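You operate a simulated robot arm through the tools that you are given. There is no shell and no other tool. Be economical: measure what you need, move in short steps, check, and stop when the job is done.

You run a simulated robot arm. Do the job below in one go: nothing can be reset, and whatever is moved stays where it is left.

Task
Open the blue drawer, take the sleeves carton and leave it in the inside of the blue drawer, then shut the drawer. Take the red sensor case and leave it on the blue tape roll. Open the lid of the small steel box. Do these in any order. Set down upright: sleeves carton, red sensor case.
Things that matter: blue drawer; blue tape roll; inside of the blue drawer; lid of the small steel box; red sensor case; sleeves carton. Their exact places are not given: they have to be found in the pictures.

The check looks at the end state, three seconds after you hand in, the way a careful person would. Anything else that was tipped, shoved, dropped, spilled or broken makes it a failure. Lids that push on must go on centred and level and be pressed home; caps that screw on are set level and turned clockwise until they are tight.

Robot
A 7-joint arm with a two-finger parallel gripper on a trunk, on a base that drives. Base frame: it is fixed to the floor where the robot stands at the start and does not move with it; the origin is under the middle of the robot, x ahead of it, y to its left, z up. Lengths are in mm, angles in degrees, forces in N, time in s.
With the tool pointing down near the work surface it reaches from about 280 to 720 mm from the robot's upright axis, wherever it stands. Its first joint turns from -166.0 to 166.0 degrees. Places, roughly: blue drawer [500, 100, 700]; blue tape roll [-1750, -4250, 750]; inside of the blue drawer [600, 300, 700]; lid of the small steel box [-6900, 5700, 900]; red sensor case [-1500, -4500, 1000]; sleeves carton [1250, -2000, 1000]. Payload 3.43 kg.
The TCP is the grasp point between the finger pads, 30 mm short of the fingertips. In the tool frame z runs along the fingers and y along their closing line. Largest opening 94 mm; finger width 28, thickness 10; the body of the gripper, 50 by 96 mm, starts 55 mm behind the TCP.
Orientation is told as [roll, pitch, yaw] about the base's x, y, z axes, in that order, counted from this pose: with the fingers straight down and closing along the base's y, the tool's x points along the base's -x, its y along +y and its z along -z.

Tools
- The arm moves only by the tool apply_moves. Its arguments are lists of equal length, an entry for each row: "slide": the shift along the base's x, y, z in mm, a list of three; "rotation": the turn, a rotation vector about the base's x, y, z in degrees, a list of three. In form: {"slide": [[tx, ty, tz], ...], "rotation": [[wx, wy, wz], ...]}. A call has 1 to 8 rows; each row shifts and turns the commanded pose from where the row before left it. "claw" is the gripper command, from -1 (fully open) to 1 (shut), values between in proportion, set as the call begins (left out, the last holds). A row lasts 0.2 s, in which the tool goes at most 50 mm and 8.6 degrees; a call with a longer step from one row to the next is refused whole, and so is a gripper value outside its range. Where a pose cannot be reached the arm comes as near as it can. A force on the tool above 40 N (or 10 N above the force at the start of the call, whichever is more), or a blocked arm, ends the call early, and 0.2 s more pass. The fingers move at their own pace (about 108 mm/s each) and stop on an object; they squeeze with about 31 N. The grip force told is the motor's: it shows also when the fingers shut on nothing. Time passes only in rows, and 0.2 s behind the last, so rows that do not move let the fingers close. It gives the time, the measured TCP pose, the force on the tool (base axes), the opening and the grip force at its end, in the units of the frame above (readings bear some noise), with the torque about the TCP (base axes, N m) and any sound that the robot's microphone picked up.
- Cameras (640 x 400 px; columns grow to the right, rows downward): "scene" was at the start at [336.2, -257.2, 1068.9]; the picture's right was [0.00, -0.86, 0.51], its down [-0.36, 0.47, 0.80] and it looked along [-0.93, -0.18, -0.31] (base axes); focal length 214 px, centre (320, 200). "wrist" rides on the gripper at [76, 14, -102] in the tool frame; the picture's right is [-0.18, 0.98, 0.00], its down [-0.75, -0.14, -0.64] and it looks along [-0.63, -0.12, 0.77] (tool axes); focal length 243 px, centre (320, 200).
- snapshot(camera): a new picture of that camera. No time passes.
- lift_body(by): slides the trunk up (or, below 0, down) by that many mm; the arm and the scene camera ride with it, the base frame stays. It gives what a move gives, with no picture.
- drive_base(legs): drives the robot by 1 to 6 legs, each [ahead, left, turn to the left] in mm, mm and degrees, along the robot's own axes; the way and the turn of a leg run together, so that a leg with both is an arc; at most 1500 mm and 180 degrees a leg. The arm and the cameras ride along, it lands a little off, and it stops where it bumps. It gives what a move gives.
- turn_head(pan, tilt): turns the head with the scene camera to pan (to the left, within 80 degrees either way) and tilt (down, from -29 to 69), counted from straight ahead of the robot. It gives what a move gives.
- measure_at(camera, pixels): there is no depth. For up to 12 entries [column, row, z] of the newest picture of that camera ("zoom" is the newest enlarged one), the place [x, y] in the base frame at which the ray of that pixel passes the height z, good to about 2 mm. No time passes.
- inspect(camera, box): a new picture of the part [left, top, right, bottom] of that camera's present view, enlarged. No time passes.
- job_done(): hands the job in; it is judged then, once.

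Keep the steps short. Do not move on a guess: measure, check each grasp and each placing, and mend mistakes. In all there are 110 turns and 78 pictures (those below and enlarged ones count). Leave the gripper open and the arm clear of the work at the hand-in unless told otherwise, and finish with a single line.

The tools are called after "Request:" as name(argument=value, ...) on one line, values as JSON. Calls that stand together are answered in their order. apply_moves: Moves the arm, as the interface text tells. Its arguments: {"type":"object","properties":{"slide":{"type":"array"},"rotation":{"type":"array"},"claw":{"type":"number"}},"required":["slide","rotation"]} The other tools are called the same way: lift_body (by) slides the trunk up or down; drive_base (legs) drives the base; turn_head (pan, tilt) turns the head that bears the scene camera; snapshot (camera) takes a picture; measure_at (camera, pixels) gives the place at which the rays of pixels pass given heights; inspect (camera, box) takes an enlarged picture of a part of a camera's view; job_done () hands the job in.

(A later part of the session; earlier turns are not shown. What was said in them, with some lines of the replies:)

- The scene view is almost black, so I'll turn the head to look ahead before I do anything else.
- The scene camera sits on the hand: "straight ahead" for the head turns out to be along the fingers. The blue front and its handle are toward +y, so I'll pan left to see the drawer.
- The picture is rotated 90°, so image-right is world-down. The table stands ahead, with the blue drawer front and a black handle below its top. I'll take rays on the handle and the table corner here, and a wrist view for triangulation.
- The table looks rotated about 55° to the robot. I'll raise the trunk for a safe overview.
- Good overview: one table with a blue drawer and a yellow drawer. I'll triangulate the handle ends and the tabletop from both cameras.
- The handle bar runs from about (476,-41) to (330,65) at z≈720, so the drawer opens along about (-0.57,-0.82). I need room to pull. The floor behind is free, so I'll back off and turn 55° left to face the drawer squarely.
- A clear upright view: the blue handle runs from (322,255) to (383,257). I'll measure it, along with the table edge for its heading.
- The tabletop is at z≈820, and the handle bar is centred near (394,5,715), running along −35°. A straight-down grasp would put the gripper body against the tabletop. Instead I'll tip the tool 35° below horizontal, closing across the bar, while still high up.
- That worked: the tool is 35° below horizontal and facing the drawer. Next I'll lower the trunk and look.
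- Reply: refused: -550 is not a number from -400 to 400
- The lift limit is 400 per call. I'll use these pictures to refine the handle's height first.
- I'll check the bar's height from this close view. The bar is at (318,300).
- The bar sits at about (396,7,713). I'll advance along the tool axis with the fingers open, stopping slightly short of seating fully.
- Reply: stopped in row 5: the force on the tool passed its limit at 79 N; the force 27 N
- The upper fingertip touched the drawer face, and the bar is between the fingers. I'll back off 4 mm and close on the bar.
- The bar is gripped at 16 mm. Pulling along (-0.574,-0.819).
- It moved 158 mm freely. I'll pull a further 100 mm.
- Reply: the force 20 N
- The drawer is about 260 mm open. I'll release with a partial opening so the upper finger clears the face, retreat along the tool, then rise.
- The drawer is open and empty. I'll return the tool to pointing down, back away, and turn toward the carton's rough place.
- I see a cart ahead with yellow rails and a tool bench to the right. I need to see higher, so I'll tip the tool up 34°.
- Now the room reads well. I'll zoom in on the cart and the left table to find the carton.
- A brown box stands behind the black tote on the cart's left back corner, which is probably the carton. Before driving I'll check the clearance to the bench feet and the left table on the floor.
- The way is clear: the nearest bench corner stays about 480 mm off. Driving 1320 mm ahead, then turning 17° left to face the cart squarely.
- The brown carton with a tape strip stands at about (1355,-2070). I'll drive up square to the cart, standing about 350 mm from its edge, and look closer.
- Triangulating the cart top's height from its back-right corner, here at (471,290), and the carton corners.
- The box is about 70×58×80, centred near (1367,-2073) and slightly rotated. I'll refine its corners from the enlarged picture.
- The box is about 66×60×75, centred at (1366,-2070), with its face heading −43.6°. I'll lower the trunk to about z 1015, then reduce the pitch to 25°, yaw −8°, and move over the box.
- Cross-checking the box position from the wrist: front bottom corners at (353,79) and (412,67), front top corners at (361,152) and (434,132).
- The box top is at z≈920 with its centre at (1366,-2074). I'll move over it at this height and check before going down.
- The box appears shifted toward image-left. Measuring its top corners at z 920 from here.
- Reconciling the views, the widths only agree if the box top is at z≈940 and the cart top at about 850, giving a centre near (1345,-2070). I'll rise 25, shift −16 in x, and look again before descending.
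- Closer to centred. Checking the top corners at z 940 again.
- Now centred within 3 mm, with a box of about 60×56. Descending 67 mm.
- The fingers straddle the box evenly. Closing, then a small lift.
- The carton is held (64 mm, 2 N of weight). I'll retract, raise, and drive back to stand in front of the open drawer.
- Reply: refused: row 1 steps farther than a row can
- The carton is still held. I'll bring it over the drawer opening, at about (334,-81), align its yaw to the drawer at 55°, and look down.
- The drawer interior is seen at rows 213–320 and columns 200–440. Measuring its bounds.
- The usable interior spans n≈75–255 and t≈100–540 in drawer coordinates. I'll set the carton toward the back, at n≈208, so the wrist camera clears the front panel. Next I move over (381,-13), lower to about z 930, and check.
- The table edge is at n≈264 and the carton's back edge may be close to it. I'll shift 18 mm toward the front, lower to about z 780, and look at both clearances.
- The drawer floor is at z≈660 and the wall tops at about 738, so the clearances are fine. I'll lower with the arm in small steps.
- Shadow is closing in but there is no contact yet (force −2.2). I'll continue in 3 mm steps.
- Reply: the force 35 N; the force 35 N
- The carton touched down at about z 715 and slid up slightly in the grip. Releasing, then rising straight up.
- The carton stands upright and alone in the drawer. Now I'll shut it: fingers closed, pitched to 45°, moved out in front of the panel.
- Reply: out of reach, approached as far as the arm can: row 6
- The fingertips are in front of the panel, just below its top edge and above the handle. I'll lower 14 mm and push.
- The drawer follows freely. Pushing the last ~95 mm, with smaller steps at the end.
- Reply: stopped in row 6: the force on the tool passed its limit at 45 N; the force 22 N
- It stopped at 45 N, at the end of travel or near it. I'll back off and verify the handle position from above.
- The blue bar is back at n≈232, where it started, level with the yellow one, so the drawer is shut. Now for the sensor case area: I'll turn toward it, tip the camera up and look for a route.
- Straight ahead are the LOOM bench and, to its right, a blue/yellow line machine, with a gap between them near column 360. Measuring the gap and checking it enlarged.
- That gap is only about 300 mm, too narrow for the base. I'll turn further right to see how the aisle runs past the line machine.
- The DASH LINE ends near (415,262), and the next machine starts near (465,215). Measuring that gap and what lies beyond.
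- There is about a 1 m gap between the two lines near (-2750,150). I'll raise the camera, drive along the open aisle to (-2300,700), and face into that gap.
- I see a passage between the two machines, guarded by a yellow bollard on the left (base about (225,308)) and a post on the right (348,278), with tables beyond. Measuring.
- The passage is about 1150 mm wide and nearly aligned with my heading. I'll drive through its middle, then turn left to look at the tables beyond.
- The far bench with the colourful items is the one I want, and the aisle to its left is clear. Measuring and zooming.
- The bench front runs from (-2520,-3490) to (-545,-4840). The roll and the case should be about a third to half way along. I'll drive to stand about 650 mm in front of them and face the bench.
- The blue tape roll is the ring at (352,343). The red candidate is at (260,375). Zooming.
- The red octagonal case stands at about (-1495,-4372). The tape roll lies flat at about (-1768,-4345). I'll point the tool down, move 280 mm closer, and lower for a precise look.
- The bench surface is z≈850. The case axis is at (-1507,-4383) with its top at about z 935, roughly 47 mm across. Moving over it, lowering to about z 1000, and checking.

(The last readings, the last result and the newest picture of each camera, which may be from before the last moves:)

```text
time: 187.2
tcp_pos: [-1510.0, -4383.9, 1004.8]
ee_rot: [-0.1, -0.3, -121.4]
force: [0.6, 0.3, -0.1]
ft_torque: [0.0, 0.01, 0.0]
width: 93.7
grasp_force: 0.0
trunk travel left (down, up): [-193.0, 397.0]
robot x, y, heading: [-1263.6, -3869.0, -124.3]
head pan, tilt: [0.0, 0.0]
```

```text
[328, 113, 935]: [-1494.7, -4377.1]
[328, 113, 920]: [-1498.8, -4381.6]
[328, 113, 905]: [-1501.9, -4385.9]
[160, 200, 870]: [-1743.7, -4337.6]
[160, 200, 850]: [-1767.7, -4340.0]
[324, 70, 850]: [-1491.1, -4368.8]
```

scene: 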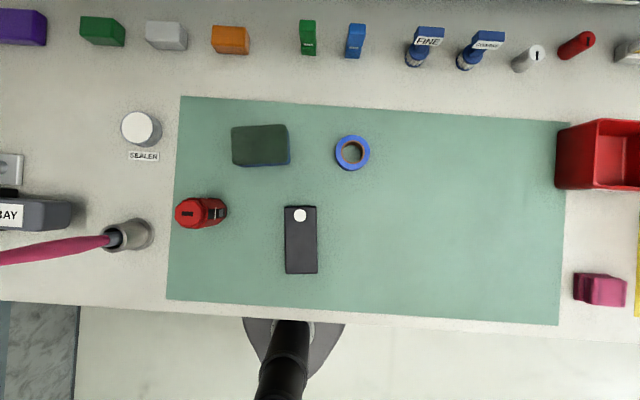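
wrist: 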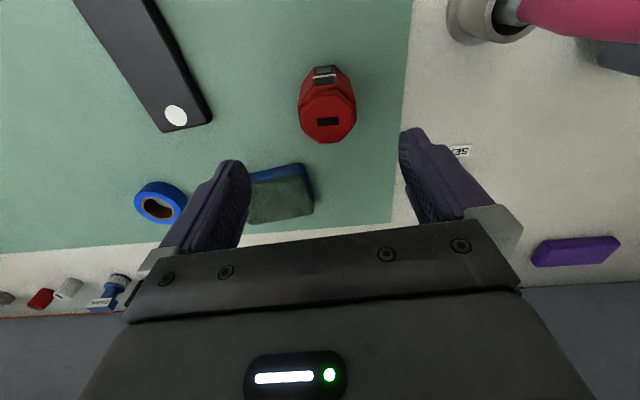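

Only about 8 mm off. Correcting and descending to grip at z≈902.

Request:
apply_moves(slide=[[8, 1, 0], [0, 0, -35], [0, 0, -35], [0, 0, -32], [0, 0, 0]], rotation=[[0, 0, 0], [0, 0, 0], [0, 0, 0], [0, 0, 0], [0, 0, 0]])

Request:
apply_moves(slide=[[0, 0, 0], [0, 0, 0], [0, 0, 0], [0, 0, 10], [0, 0, 20], [0, 0, 20]], rotation=[[0, 0, 0], [0, 0, 0], [0, 0, 0], [0, 0, 0], [0, 0, 0], [0, 0, 0]], claw=1)

Request:
snapshot(camera="wrist")

```text
time: 188.4
tcp_pos: [-1502.4, -4380.8, 903.3]
ee_rot: [-0.1, -0.4, -121.4]
force: [-0.3, 0.0, 0.1]
ft_torque: [0.02, 0.03, -0.02]
width: 93.6
grasp_force: 0.1
trunk travel left (down, up): [-193.0, 397.0]
robot x, y, heading: [-1262.8, -3868.6, -124.4]
head pan, tilt: [0.0, 0.0]
```

```text
time: 189.8
tcp_pos: [-1500.6, -4381.3, 953.1]
ee_rot: [-0.1, -0.5, -121.3]
force: [0.1, 0.1, -1.7]
ft_torque: [0.02, -0.01, 0.0]
width: 47.5
grasp_force: 31.4
trunk travel left (down, up): [-193.0, 397.0]
robot x, y, heading: [-1268.2, -3872.1, -124.1]
head pan, tilt: [0.0, 0.0]
```

```text
17 pictures are left
```

wrist: 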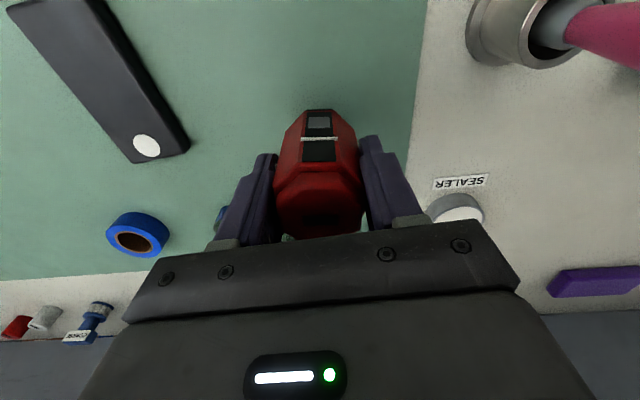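

Held (47.5 mm, 1.7 N). I'll carry it over the roll at about (-1767,-4343), staying high enough to clear the sponge.

Request:
apply_moves(slide=[[0, 0, 30], [-44.5, 6.3, 0], [-44.5, 6.3, 0], [-44.5, 6.3, 0], [-44.5, 6.3, 0], [-44.5, 6.3, 0], [-44.5, 6.3, 0], [0, 0, 0]], rotation=[[0, 0, 0], [0, 0, 0], [0, 0, 0], [0, 0, 0], [0, 0, 0], [0, 0, 0], [0, 0, 0], [0, 0, 0]])

Request:
inspect(camera="wrist", box=[200, 0, 440, 260])

```text
time: 191.6
tcp_pos: [-1771.6, -4347.3, 982.1]
ee_rot: [0.0, -0.3, -121.5]
force: [0.5, 0.6, -1.5]
ft_torque: [-0.04, 0.0, -0.01]
width: 47.9
grasp_force: 31.2
trunk travel left (down, up): [-193.0, 397.0]
robot x, y, heading: [-1267.0, -3869.8, -124.2]
head pan, tilt: [0.0, 0.0]
```

```text
1.54 times, centred on (320, 130) of wrist
```

zoom: 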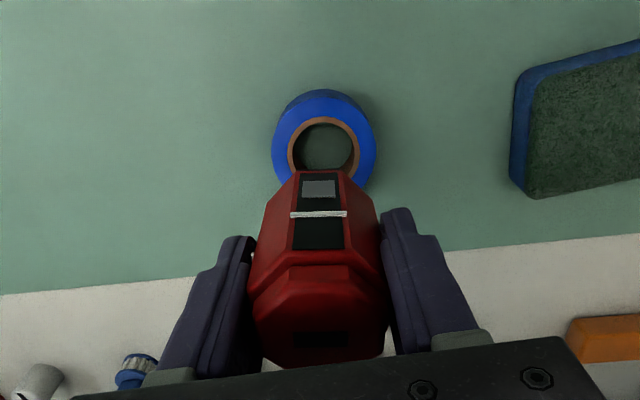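

Request:
measure_at(camera="zoom", pixels=[[324, 150, 850], [324, 150, 860], [324, 150, 840], [273, 150, 850], [377, 150, 850], [319, 172, 905], [319, 172, 912]])

```text
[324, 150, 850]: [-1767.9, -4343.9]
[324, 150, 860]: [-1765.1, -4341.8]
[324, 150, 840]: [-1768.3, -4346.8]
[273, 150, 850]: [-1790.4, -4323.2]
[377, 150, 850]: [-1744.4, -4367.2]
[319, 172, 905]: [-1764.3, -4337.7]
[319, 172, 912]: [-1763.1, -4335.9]
```

The roll centre is at (-1767.5,-4343.5). The case sits about 7 mm ahead of the TCP, so I'll shift (+7.5,+9.5) and lower gently.

Request:
apply_moves(slide=[[7.5, 9.5, 0], [0, 0, -15], [0, 0, -15], [0, 0, -10], [0, 0, 0]], rotation=[[0, 0, 0], [0, 0, 0], [0, 0, 0], [0, 0, 0], [0, 0, 0]])

Request:
inspect(camera="wrist", box=[200, 0, 440, 260])

```text
time: 192.8
tcp_pos: [-1762.2, -4336.9, 940.8]
ee_rot: [0.0, -0.4, -121.4]
force: [-1.0, 0.5, -0.9]
ft_torque: [0.0, -0.02, -0.03]
width: 47.7
grasp_force: 30.7
trunk travel left (down, up): [-193.0, 397.0]
robot x, y, heading: [-1266.1, -3867.7, -124.3]
head pan, tilt: [0.0, 0.0]
```

```text
1.54 times, centred on (320, 130) of wrist
```

zoom: 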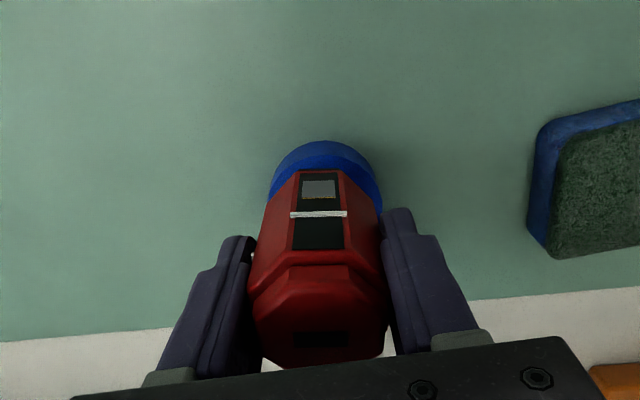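

Well aligned. Lowering in small steps until contact.

Request:
apply_moves(slide=[[0, 0, -4], [0, 0, -4], [0, 0, -3], [0, 0, 0]], rotation=[[0, 0, 0], [0, 0, 0], [0, 0, 0], [0, 0, 0]])

Request:
apply_moves(slide=[[0, 0, -3], [0, 0, -2], [0, 0, 0]], rotation=[[0, 0, 0], [0, 0, 0], [0, 0, 0]])

```text
time: 193.8
tcp_pos: [-1760.4, -4336.1, 930.5]
ee_rot: [-0.1, -0.3, -121.5]
force: [-0.5, 0.9, -1.6]
ft_torque: [0.0, -0.01, -0.03]
width: 47.6
grasp_force: 30.8
trunk travel left (down, up): [-193.0, 397.0]
robot x, y, heading: [-1265.4, -3866.1, -124.4]
head pan, tilt: [0.0, 0.0]
```

```text
time: 194.6
tcp_pos: [-1759.1, -4336.7, 926.4]
ee_rot: [-0.2, -0.4, -121.5]
force: [0.2, 0.7, -1.4]
ft_torque: [0.02, -0.02, -0.02]
width: 47.7
grasp_force: 31.3
trunk travel left (down, up): [-193.0, 397.0]
robot x, y, heading: [-1266.0, -3863.7, -124.2]
head pan, tilt: [0.0, 0.0]
```

Request:
apply_moves(slide=[[0, 0, -2], [0, 0, -2], [0, 0, 0]], rotation=[[0, 0, 0], [0, 0, 0], [0, 0, 0]])

Request:
apply_moves(slide=[[0, 0, -2], [0, 0, -2], [0, 0, 0]], rotation=[[0, 0, 0], [0, 0, 0], [0, 0, 0]])

Request:
inspect(camera="wrist", box=[200, 0, 440, 260])

```text
time: 195.4
tcp_pos: [-1759.2, -4336.4, 926.2]
ee_rot: [-0.1, -0.6, -121.4]
force: [-6.0, -1.6, 21.6]
ft_torque: [-0.09, 0.43, -0.04]
width: 47.9
grasp_force: 30.5
trunk travel left (down, up): [-193.0, 397.0]
robot x, y, heading: [-1264.2, -3869.0, -124.1]
head pan, tilt: [0.0, 0.0]
```

```text
time: 196.2
tcp_pos: [-1757.2, -4334.8, 919.1]
ee_rot: [-0.1, -0.5, -121.4]
force: [-3.5, -1.6, 27.7]
ft_torque: [0.0, 0.17, 0.05]
width: 48.0
grasp_force: 30.7
trunk travel left (down, up): [-193.0, 397.0]
robot x, y, heading: [-1262.5, -3868.6, -124.2]
head pan, tilt: [0.0, 0.0]
```

```text
1.54 times, centred on (320, 130) of wrist
```

zoom: 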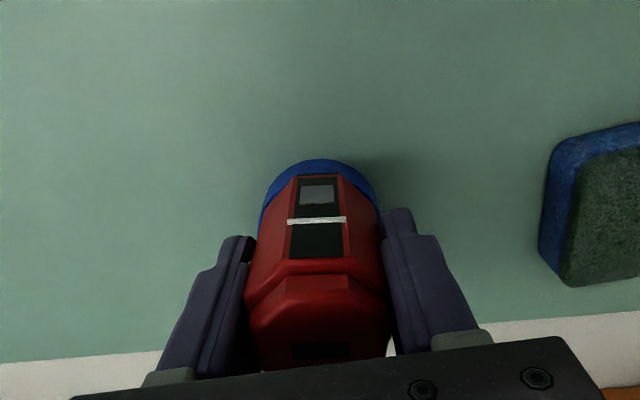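

Contact made, but the case sits about 7 mm toward me relative to the roll's centre. I'll lift 8 mm, shift (-4.5,-6), and set it down again.

Request:
apply_moves(slide=[[0, 0, 8], [-4.5, -6, 0], [0, 0, 0], [0, 0, -3], [0, 0, -3], [0, 0, 0]], rotation=[[0, 0, 0], [0, 0, 0], [0, 0, 0], [0, 0, 0], [0, 0, 0], [0, 0, 0]])

Request:
inspect(camera="wrist", box=[200, 0, 440, 260])

```text
time: 197.6
tcp_pos: [-1765.3, -4341.6, 919.9]
ee_rot: [-0.1, -0.3, -121.4]
force: [0.0, 0.9, 4.1]
ft_torque: [0.15, -0.11, -0.01]
width: 47.9
grasp_force: 31.1
trunk travel left (down, up): [-193.0, 397.0]
robot x, y, heading: [-1265.3, -3871.1, -124.2]
head pan, tilt: [0.0, 0.0]
```

```text
1.54 times, centred on (320, 130) of wrist
```

zoom: 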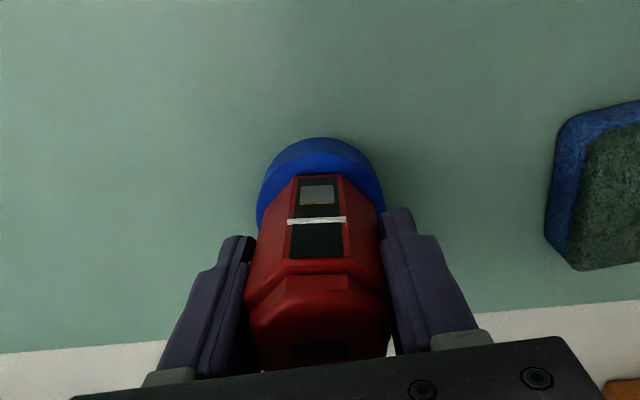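

Now a proper rim shows in front, with light contact (4 N). Releasing and rising straight up.

Request:
apply_moves(slide=[[0, 0, 0], [0, 0, 0], [0, 0, 0], [0, 0, 20], [0, 0, 40], [0, 0, 40], [0, 0, 40]], rotation=[[0, 0, 0], [0, 0, 0], [0, 0, 0], [0, 0, 0], [0, 0, 0], [0, 0, 0], [0, 0, 0]], claw=-1)

Request:
lift_body(by=280)

Request:
inspect(camera="wrist", box=[200, 0, 440, 200])

```text
time: 199.2
tcp_pos: [-1762.6, -4341.7, 1060.4]
ee_rot: [-0.1, -0.3, -121.4]
force: [0.7, -0.8, 0.3]
ft_torque: [0.0, 0.02, -0.02]
width: 93.9
grasp_force: 0.0
trunk travel left (down, up): [-193.0, 397.0]
robot x, y, heading: [-1266.1, -3866.2, -124.3]
head pan, tilt: [0.0, 0.0]
```

```text
time: 202.1
tcp_pos: [-1764.1, -4343.4, 1339.2]
ee_rot: [-0.1, -0.3, -121.4]
force: [0.3, 0.1, 0.2]
ft_torque: [0.02, 0.01, 0.02]
width: 94.1
grasp_force: 0.0
trunk travel left (down, up): [-473.0, 117.0]
robot x, y, heading: [-1263.4, -3867.9, -124.3]
head pan, tilt: [0.0, 0.0]
```

```text
2.00 times, centred on (320, 100) of wrist
```

zoom: 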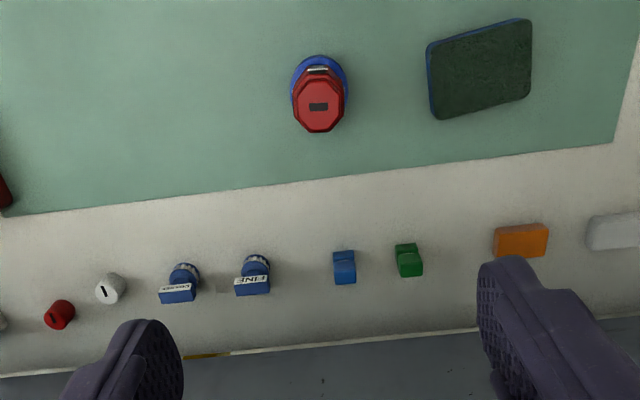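

The case stands upright on the roll. Next is the steel box. I'll retract the arm and retrace my route to the passage.

Request:
apply_moves(slide=[[22, 33, 0], [22, 33, 0], [22, 33, 0], [22, 33, 0], [22, 33, 0]], rotation=[[0, 0, 0], [0, 0, 0], [0, 0, 0], [0, 0, 0], [0, 0, 0]])

Request:
drive_base(legs=[[-285, 0, 0], [0, 0, 81.8], [-1222, 0, 0], [-1222, 0, 0], [-1222, 0, 0], [0, 0, 90.5]])

```text
time: 203.2
tcp_pos: [-1652.5, -4175.7, 1342.7]
ee_rot: [-0.1, -0.5, -121.5]
force: [0.1, -0.6, 0.0]
ft_torque: [-0.01, 0.0, -0.03]
width: 93.7
grasp_force: 0.1
trunk travel left (down, up): [-473.0, 117.0]
robot x, y, heading: [-1265.6, -3872.2, -124.3]
head pan, tilt: [0.0, 0.0]
```

```text
time: 229.9
tcp_pos: [-3324.5, -859.0, 1342.6]
ee_rot: [-0.2, -0.3, 49.1]
force: [0.3, 0.2, -0.5]
ft_torque: [-0.02, -0.03, 0.01]
width: 93.9
grasp_force: 0.0
trunk travel left (down, up): [-473.0, 117.0]
robot x, y, heading: [-3753.0, -1095.5, 46.3]
head pan, tilt: [0.0, 0.0]
```

I'm well centred for the passage. Driving through it, then turning left along the aisle and tipping the camera up to look ahead.

Request:
drive_base(legs=[[0, 0, 1.7], [1150, 0, 0], [1150, 0, 0], [0, 0, 87]])

Request:
apply_moves(slide=[[0, 0, 0], [0, 0, 0], [0, 0, 0], [0, 0, 0]], rotation=[[5.71, 6.3, 0], [5.71, 6.3, 0], [5.71, 6.3, 0], [5.71, 6.3, 0]])

Request:
turn_head(pan=0, tilt=-29)

Request:
snapshot(camera="scene")

```text
time: 245.1
tcp_pos: [-2446.8, 998.9, 1342.5]
ee_rot: [-0.2, -0.4, 136.7]
force: [0.2, 0.2, 0.3]
ft_torque: [0.02, -0.01, 0.0]
width: 94.2
grasp_force: 0.1
trunk travel left (down, up): [-473.0, 117.0]
robot x, y, heading: [-2221.9, 556.6, 133.8]
head pan, tilt: [0.0, 0.0]
```

```text
time: 246.1
tcp_pos: [-2444.7, 999.2, 1342.9]
ee_rot: [0.5, -34.6, 136.5]
force: [1.0, -0.2, 0.7]
ft_torque: [-0.03, 0.05, 0.02]
width: 94.1
grasp_force: 0.0
trunk travel left (down, up): [-473.0, 117.0]
robot x, y, heading: [-2220.3, 553.2, 133.9]
head pan, tilt: [0.0, 0.0]
```

```text
time: 247.0
tcp_pos: [-2447.1, 997.9, 1343.6]
ee_rot: [0.6, -34.5, 136.6]
force: [0.3, 0.2, -0.1]
ft_torque: [-0.05, -0.03, -0.03]
width: 94.2
grasp_force: 0.0
trunk travel left (down, up): [-473.0, 117.0]
robot x, y, heading: [-2220.2, 561.6, 133.8]
head pan, tilt: [0.0, -28.6]
```

```text
11 pictures are left
```

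scene: 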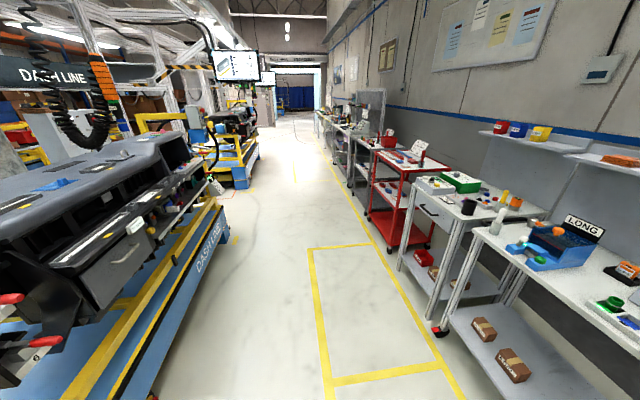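

The aisle is clear, with tables along the right wall. The box should be at the far end of that row. Measuring the table fronts and machine edge to choose a lane.

Request:
measure_at(camera="scene", pixels=[[438, 332, 0], [392, 252, 0], [350, 190, 0], [322, 150, 0], [222, 240, 0], [250, 180, 0], [262, 150, 0], [318, 130, 0]])

Request:
inspect(camera="scene", box=[230, 60, 440, 190])

```text
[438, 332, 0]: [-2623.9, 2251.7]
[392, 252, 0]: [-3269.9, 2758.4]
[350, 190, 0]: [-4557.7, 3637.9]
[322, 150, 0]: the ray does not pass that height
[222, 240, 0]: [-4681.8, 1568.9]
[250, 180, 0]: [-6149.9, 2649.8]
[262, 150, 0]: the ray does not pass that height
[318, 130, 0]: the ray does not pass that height
```

```text
3.05 times, centred on (335, 125) of scene
```

zoom: 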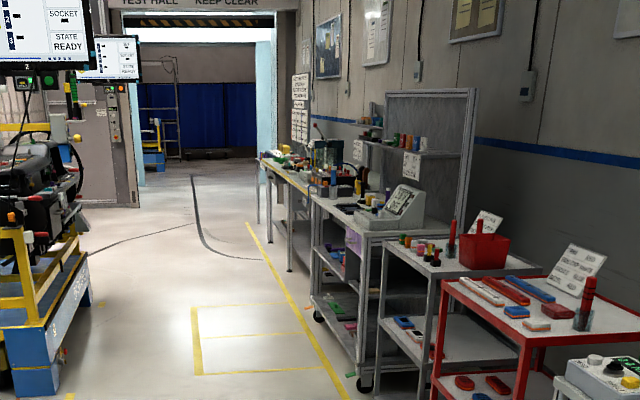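

Table fronts run along bearing ≈144°. I'll drive about 5.6 m down the middle of the aisle, then turn toward the box's rough place.

Request:
drive_base(legs=[[0, 0, 5.1], [1400, 0, 0], [1400, 0, 0], [1400, 0, 0], [1400, 0, 0], [0, 0, -32]])

Request:
snapshot(camera="scene")

```text
time: 275.6
tcp_pos: [-6404.4, 4715.2, 1341.1]
ee_rot: [0.6, -34.3, 107.3]
force: [-0.4, 0.2, -0.5]
ft_torque: [0.01, 0.04, 0.02]
width: 94.2
grasp_force: 0.1
trunk travel left (down, up): [-473.0, 117.0]
robot x, y, heading: [-6427.6, 4222.4, 104.7]
head pan, tilt: [0.0, -28.6]
```

```text
9 pictures are left
```

scene: 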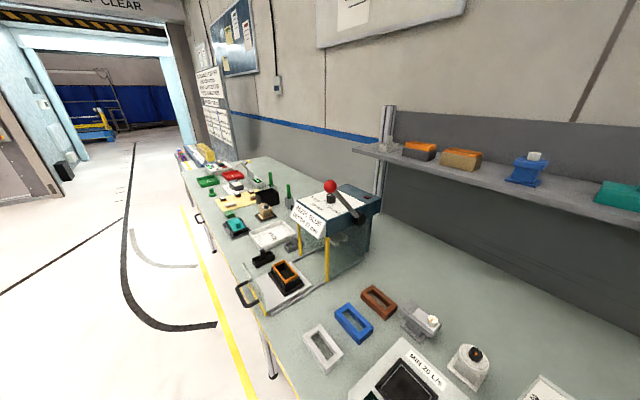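

Request:
inspect(camera="scene", box=[180, 140, 400, 300])

Request:
measure_at(camera="scene", pixels=[[272, 235, 900], [267, 212, 900], [235, 228, 900], [235, 187, 900], [290, 277, 900], [265, 258, 900], [340, 260, 900], [422, 320, 900]])

```text
2.50 times, centred on (290, 220) of scene
```

zoom: 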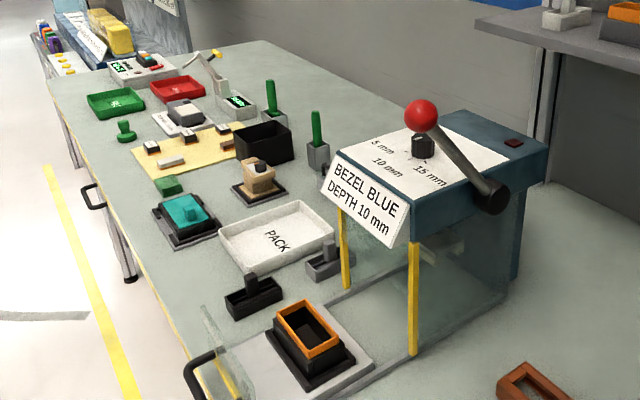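

```text
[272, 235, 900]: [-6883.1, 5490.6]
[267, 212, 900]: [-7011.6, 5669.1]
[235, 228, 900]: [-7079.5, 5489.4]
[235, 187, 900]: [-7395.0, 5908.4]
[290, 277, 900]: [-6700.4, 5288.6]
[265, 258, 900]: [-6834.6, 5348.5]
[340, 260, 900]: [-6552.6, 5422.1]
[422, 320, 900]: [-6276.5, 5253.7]
```

The exact box isn't obvious from here, and the press hides part of the table. I'll face the table squarely, slide left along it, and look steeply down at the rough place.

Request:
drive_base(legs=[[0, 0, -50.7], [114, 1277, 0]])

Request:
turn_head(pan=0, tilt=-8)

Request:
snapshot(camera="scene")

```text
time: 284.3
tcp_pos: [-6963.2, 5357.3, 1342.6]
ee_rot: [0.6, -34.4, 56.5]
force: [0.2, 0.3, -0.2]
ft_torque: [-0.01, -0.01, 0.01]
width: 94.0
grasp_force: 0.1
trunk travel left (down, up): [-473.0, 117.0]
robot x, y, heading: [-7362.3, 5057.9, 53.8]
head pan, tilt: [0.0, -28.6]
```

```text
time: 285.1
tcp_pos: [-6963.2, 5355.8, 1342.0]
ee_rot: [0.6, -34.5, 56.6]
force: [-0.3, -0.1, -1.0]
ft_torque: [-0.01, 0.02, 0.0]
width: 94.0
grasp_force: 0.1
trunk travel left (down, up): [-473.0, 117.0]
robot x, y, heading: [-7358.5, 5057.8, 54.1]
head pan, tilt: [0.0, -8.0]
```

```text
7 pictures are left
```

scene: 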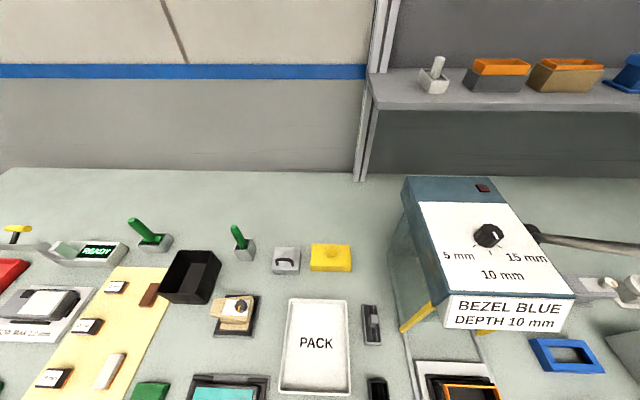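

A small grey box with an arched handle stands at (286,260). That looks like the steel box. Zooming and measuring.

Request:
inspect(camera="scene", box=[250, 230, 370, 300])

Request:
measure_at(camera="scene", pixels=[[286, 262, 850], [286, 262, 900], [286, 262, 950], [273, 274, 850], [300, 274, 850]])

```text
5.33 times, centred on (310, 265) of scene
```

zoom: 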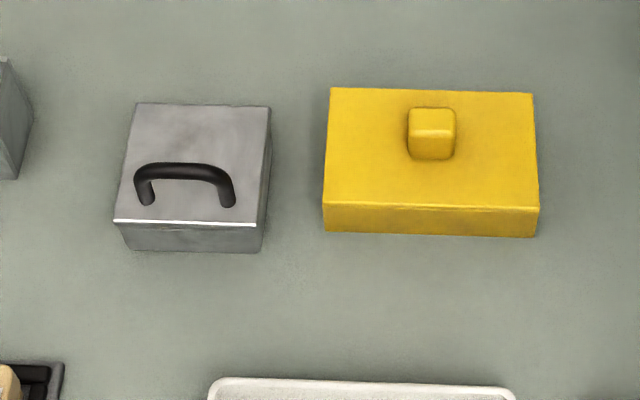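

```text
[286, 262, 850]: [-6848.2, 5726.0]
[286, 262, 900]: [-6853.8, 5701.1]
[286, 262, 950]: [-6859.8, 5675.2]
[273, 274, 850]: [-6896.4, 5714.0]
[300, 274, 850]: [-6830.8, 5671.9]
```

This is the steel box: hinged lid, arched handle near the front, about 75 mm wide. I'll move 170 mm closer, bring the hand over it with 25° pitch, lower, and take a wrist view to get heights.

Request:
drive_base(legs=[[170, 0, 0]])

Request:
apply_moves(slide=[[-8.5, 37, 0], [-8.5, 37, 0], [-8.5, 37, 0], [-8.5, 37, 0]], rotation=[[-3.95, 2.6, 0], [-3.95, 2.6, 0], [0, 0, 0], [0, 0, 0]])

Request:
lift_body(by=-290)

Request:
snapshot(camera="wrist")

```text
time: 286.6
tcp_pos: [-6856.7, 5498.2, 1341.9]
ee_rot: [0.6, -34.3, 56.4]
force: [0.1, 0.0, -0.1]
ft_torque: [-0.02, -0.02, -0.02]
width: 94.0
grasp_force: 0.1
trunk travel left (down, up): [-473.0, 117.0]
robot x, y, heading: [-7258.2, 5202.2, 53.7]
head pan, tilt: [0.0, -8.0]
```

```text
time: 287.6
tcp_pos: [-6892.3, 5648.5, 1341.8]
ee_rot: [0.5, -24.9, 56.3]
force: [0.0, 0.3, -0.1]
ft_torque: [-0.02, -0.03, 0.03]
width: 94.0
grasp_force: 0.1
trunk travel left (down, up): [-473.0, 117.0]
robot x, y, heading: [-7252.8, 5200.4, 53.5]
head pan, tilt: [0.0, -8.0]
```

```text
time: 290.5
tcp_pos: [-6892.1, 5646.4, 1052.4]
ee_rot: [0.6, -25.0, 56.4]
force: [-0.2, 0.5, -0.7]
ft_torque: [-0.04, 0.02, -0.01]
width: 94.1
grasp_force: 0.1
trunk travel left (down, up): [-183.0, 407.0]
robot x, y, heading: [-7257.4, 5201.0, 54.0]
head pan, tilt: [0.0, -8.0]
```

```text
5 pictures are left
```

wrist: 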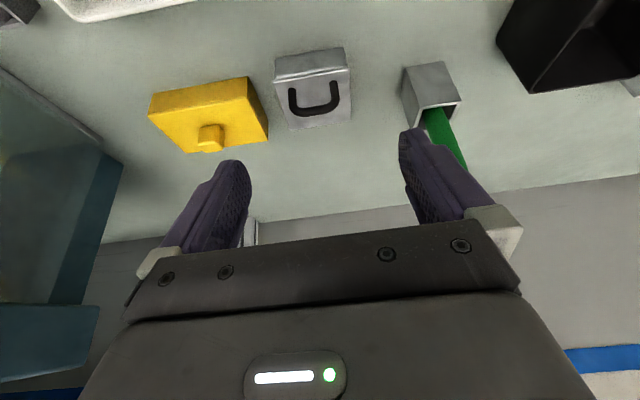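

Request:
measure_at(camera="wrist", pixels=[[275, 57, 820], [275, 57, 850], [344, 47, 820], [344, 47, 850], [315, 113, 880], [315, 113, 900], [315, 113, 920], [296, 113, 900], [335, 107, 900], [288, 131, 870], [351, 122, 870], [313, 84, 870]])

Request:
inspect(camera="wrist", box=[260, 30, 370, 140])

```text
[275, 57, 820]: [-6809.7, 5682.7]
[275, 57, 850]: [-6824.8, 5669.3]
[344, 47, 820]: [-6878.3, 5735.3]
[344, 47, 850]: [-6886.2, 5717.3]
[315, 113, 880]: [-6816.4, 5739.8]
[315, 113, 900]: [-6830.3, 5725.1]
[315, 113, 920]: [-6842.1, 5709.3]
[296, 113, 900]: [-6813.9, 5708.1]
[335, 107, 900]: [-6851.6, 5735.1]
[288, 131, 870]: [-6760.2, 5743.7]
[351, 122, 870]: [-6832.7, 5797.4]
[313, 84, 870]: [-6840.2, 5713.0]
```

```text
3.64 times, centred on (315, 85) of wrist
```

zoom: 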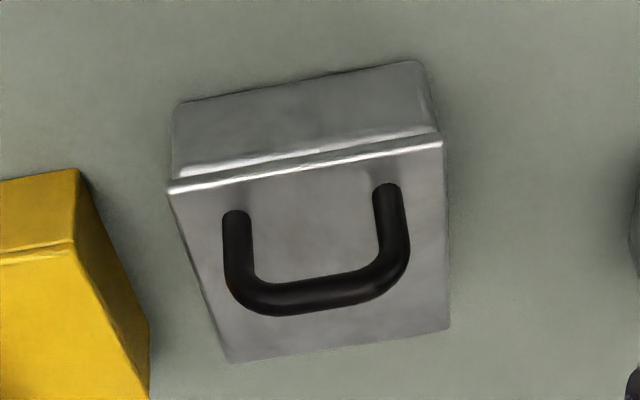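

Triangulating, the handle bar is near (-6863,5685) at z≈947, with the lid at about z 920. I'll move in partway, still above it, and check again from close up.

Request:
apply_moves(slide=[[17.6, 24.3, 0], [0, 0, -25], [0, 0, -25], [0, 0, 0]], rotation=[[0, 0, 0], [0, 0, 0], [0, 0, 0], [0, 0, 0]])

Request:
snapshot(camera="wrist")

```text
time: 291.5
tcp_pos: [-6873.1, 5673.4, 1003.0]
ee_rot: [0.6, -24.9, 56.4]
force: [-0.1, 0.0, 0.3]
ft_torque: [0.0, 0.0, 0.0]
width: 94.0
grasp_force: 0.1
trunk travel left (down, up): [-183.0, 407.0]
robot x, y, heading: [-7253.0, 5199.3, 53.7]
head pan, tilt: [0.0, -8.0]
```

```text
3 pictures are left
```

wrist: 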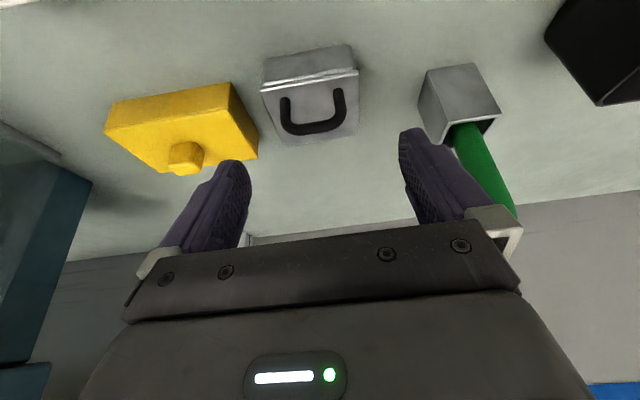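

Close-up confirms it: lid front edge at z≈918, handle bar at z≈945 and about 44 mm wide, offset 3 mm. I'll half-close the fingers to clear the neighbours, descend astride the handle, then close on its ends so it can pivot in the grip.

Request:
apply_moves(slide=[[8.9, 7.1, 0], [0, 0, -22], [0, 0, -14], [0, 0, -8], [0, 0, 0]], rotation=[[0, 0, 0], [0, 0, 0], [0, 0, 0], [0, 0, 0], [0, 0, 0]], claw=-0.45)

Request:
apply_moves(slide=[[0, 0, 0], [0, 0, 0], [0, 0, 0]], rotation=[[0, 0, 0], [0, 0, 0], [0, 0, 0]], claw=1)

```text
time: 292.7
tcp_pos: [-6864.0, 5679.5, 959.5]
ee_rot: [0.6, -25.0, 56.4]
force: [0.2, 0.2, 0.3]
ft_torque: [-0.03, -0.01, 0.01]
width: 68.0
grasp_force: 0.1
trunk travel left (down, up): [-183.0, 407.0]
robot x, y, heading: [-7255.5, 5200.0, 53.7]
head pan, tilt: [0.0, -8.0]
```

```text
time: 293.5
tcp_pos: [-6865.7, 5679.8, 958.4]
ee_rot: [0.6, -24.9, 56.5]
force: [-1.6, 0.5, -1.3]
ft_torque: [-0.2, -0.21, 0.04]
width: 47.6
grasp_force: 45.0
trunk travel left (down, up): [-183.0, 407.0]
robot x, y, heading: [-7257.2, 5198.7, 53.9]
head pan, tilt: [0.0, -8.0]
```

The handle is gripped at 47.6 mm. Swinging it about the rear hinge: the first 40° of the arc.

Request:
apply_moves(slide=[[3.1, 4.4, 7.9], [3.8, 5.5, 6.9], [4.4, 6.4, 5.5], [4.9, 7.1, 4.2]], rotation=[[0, 0, 0], [0, 0, 0], [0, 0, 0], [0, 0, 0]])

Request:
inspect(camera="wrist", box=[160, 0, 480, 260])

```text
time: 294.5
tcp_pos: [-6849.3, 5700.2, 984.5]
ee_rot: [0.6, -25.2, 56.5]
force: [-17.1, -17.1, 4.0]
ft_torque: [-1.1, 1.16, 0.02]
width: 47.8
grasp_force: 44.6
trunk travel left (down, up): [-183.0, 407.0]
robot x, y, heading: [-7257.0, 5199.9, 53.8]
head pan, tilt: [0.0, -8.0]
```

```text
1.54 times, centred on (320, 130) of wrist
```

zoom: 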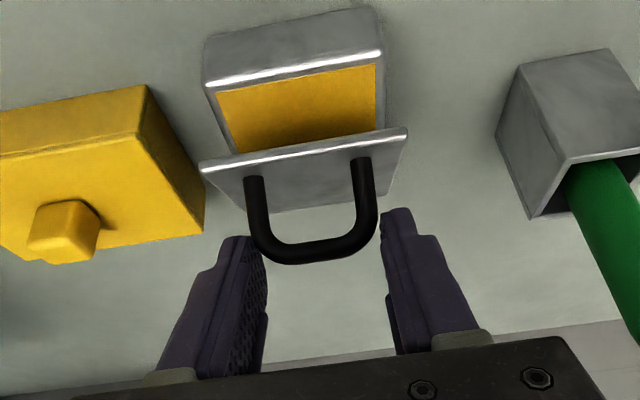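

The lid is opening, with its yellow inside visible. A −24 N push back says the arc needs more lift and less forward, so I'll adjust and continue.

Request:
apply_moves(slide=[[0, 0, 5], [4, 5.8, 4], [4.5, 6.5, 3], [4.9, 7.1, 1.5], [5, 7.2, 0]], rotation=[[0, 0, 0], [0, 0, 0], [0, 0, 0], [0, 0, 0], [0, 0, 0]])

```text
time: 295.7
tcp_pos: [-6831.1, 5726.8, 998.7]
ee_rot: [0.5, -25.3, 56.5]
force: [-14.6, -10.9, 6.3]
ft_torque: [-1.0, 1.05, 0.13]
width: 47.8
grasp_force: 45.2
trunk travel left (down, up): [-183.0, 407.0]
robot x, y, heading: [-7256.1, 5198.8, 53.7]
head pan, tilt: [0.0, -8.0]
```

Force is easing, and the lid is near 65–70°. Continuing over the top.

Request:
apply_moves(slide=[[5, 7.2, -0.5], [5, 7.2, -2], [5, 7, -3.5], [4.6, 6.4, -5]], rotation=[[0, 0, 0], [0, 0, 0], [0, 0, 0], [0, 0, 0]])

Request:
snapshot(camera="wrist")

```text
time: 296.7
tcp_pos: [-6811.0, 5755.5, 985.6]
ee_rot: [0.5, -25.0, 56.4]
force: [0.2, -0.7, 0.4]
ft_torque: [-0.03, -0.02, 0.01]
width: 0.0
grasp_force: 32.9
trunk travel left (down, up): [-183.0, 407.0]
robot x, y, heading: [-7255.9, 5201.9, 53.7]
head pan, tilt: [0.0, -8.0]
```

```text
1 pictures are left
```

wrist: 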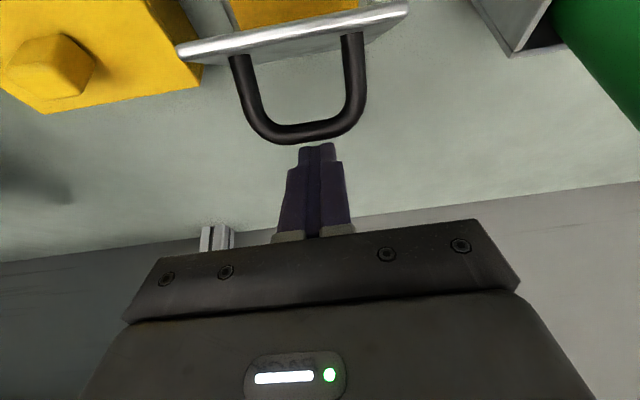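

The handle slipped out of the grip, but the lid stays by itself at about 60°. To open it fully, I'll rise, go back in front of the lid with the fingers closed, and push its inner face back.

Request:
apply_moves(slide=[[0, 0, 30], [0, 0, 30], [-23.7, -32.6, 0], [-23.7, -32.6, 0], [-23.7, -32.6, 0], [0, 0, -23], [0, 0, -23], [0, 0, -22]], rotation=[[0, 0, 0], [0, 0, 0], [0, 0, 0], [0, 0, 0], [0, 0, 0], [0, 0, 0], [0, 0, 0], [0, 0, 0]], claw=1)

Request:
apply_moves(slide=[[5.9, 8.1, 0], [5.9, 8.1, 0], [5.9, 8.1, 0], [5.9, 8.1, 0]], rotation=[[0, 0, 0], [0, 0, 0], [0, 0, 0], [0, 0, 0]])

```text
time: 298.5
tcp_pos: [-6881.5, 5658.2, 977.0]
ee_rot: [0.7, -25.0, 56.5]
force: [-0.1, 0.3, 0.5]
ft_torque: [-0.02, 0.01, -0.03]
width: 0.1
grasp_force: 33.4
trunk travel left (down, up): [-183.0, 407.0]
robot x, y, heading: [-7257.3, 5200.5, 53.7]
head pan, tilt: [0.0, -8.0]
```

```text
time: 299.5
tcp_pos: [-6857.3, 5691.9, 976.7]
ee_rot: [0.6, -24.9, 56.3]
force: [0.3, 0.7, 1.2]
ft_torque: [0.01, -0.04, 0.01]
width: 0.0
grasp_force: 32.9
trunk travel left (down, up): [-183.0, 407.0]
robot x, y, heading: [-7257.5, 5199.7, 53.8]
head pan, tilt: [0.0, -8.0]
```

No resistance yet. Pushing on another ~35 mm.

Request:
apply_moves(slide=[[4.7, 6.5, 0], [4.7, 6.5, 0], [4.7, 6.5, 0], [4.1, 5.7, 0]], rotation=[[0, 0, 0], [0, 0, 0], [0, 0, 0], [0, 0, 0]])

```text
time: 300.5
tcp_pos: [-6839.6, 5715.2, 977.0]
ee_rot: [0.5, -24.9, 56.5]
force: [0.0, -0.3, 0.4]
ft_torque: [0.0, 0.0, -0.01]
width: 0.0
grasp_force: 33.4
trunk travel left (down, up): [-183.0, 407.0]
robot x, y, heading: [-7255.5, 5203.6, 53.7]
head pan, tilt: [0.0, -8.0]
```

Request:
apply_moves(slide=[[4.7, 6.5, 0], [4.7, 6.5, 0], [0, 0, 0]], rotation=[[0, 0, 0], [0, 0, 0], [0, 0, 0]])

Request:
apply_moves(slide=[[-14, -19.3, 0], [-14, -19.3, 0], [-14, -19.3, 0], [-14, -19.3, 10], [0, 0, 40], [0, 0, 40]], rotation=[[0, 0, 0], [0, 0, 0], [0, 0, 0], [0, 0, 0], [0, 0, 0], [0, 0, 0]])

Request:
snapshot(camera="wrist")

```text
time: 301.2
tcp_pos: [-6836.5, 5720.0, 976.4]
ee_rot: [0.6, -24.2, 56.6]
force: [-14.8, -18.3, 17.1]
ft_torque: [-0.1, 0.03, -0.02]
width: 0.0
grasp_force: 32.9
trunk travel left (down, up): [-183.0, 407.0]
robot x, y, heading: [-7253.9, 5197.1, 53.7]
head pan, tilt: [0.0, -8.0]
stopped in row 3: the force on the tool passed its limit at 42 N (the readings are from after the stop); the commanded pose is now the measured one
```

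```text
time: 302.6
tcp_pos: [-6892.6, 5647.6, 1064.5]
ee_rot: [0.7, -24.1, 56.4]
force: [0.7, -0.1, 0.0]
ft_torque: [-0.02, 0.02, 0.01]
width: 0.0
grasp_force: 33.3
trunk travel left (down, up): [-183.0, 407.0]
robot x, y, heading: [-7255.0, 5199.5, 53.8]
head pan, tilt: [0.0, -8.0]
```

```text
0 pictures are left
```

wrist: 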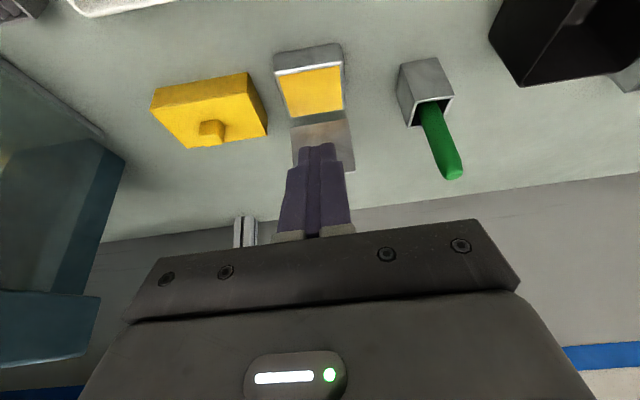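

The lid stands fully open and the box hasn't moved (front corners are where they were before). I'll raise the arm, back away and open the gripper.

Request:
lift_body(by=300)

Request:
drive_base(legs=[[-250, 0, 0]])

Request:
apply_moves(slide=[[0, 0, 0], [0, 0, 0], [0, 0, 0]], rotation=[[0, 0, 0], [0, 0, 0], [0, 0, 0]], claw=-1)

```text
time: 305.6
tcp_pos: [-6892.8, 5648.8, 1362.2]
ee_rot: [0.6, -24.2, 56.4]
force: [-0.1, 0.8, -0.1]
ft_torque: [-0.02, 0.04, 0.02]
width: 0.0
grasp_force: 33.0
trunk travel left (down, up): [-483.0, 107.0]
robot x, y, heading: [-7256.7, 5199.4, 53.7]
head pan, tilt: [0.0, -8.0]
```

```text
time: 307.4
tcp_pos: [-7039.0, 5448.0, 1365.4]
ee_rot: [0.6, -24.2, 56.6]
force: [-0.2, -0.5, 0.4]
ft_torque: [0.02, -0.01, 0.0]
width: 0.0
grasp_force: 33.0
trunk travel left (down, up): [-483.0, 107.0]
robot x, y, heading: [-7400.5, 5003.8, 53.7]
head pan, tilt: [0.0, -8.0]
```

```text
time: 308.2
tcp_pos: [-7038.6, 5449.7, 1364.0]
ee_rot: [0.6, -24.3, 56.4]
force: [-1.0, -0.5, -0.4]
ft_torque: [-0.01, 0.0, 0.05]
width: 93.5
grasp_force: 0.0
trunk travel left (down, up): [-483.0, 107.0]
robot x, y, heading: [-7403.0, 5002.1, 53.7]
head pan, tilt: [0.0, -8.0]
```

All three jobs are done, the gripper is open and the arm is clear, so I'm handing in.

Request:
job_done()

```text
The job is handed in.
```

The sleeves carton is upright in the shut blue drawer, the red sensor case is upright on the blue tape roll, and the lid of the small steel box is open.
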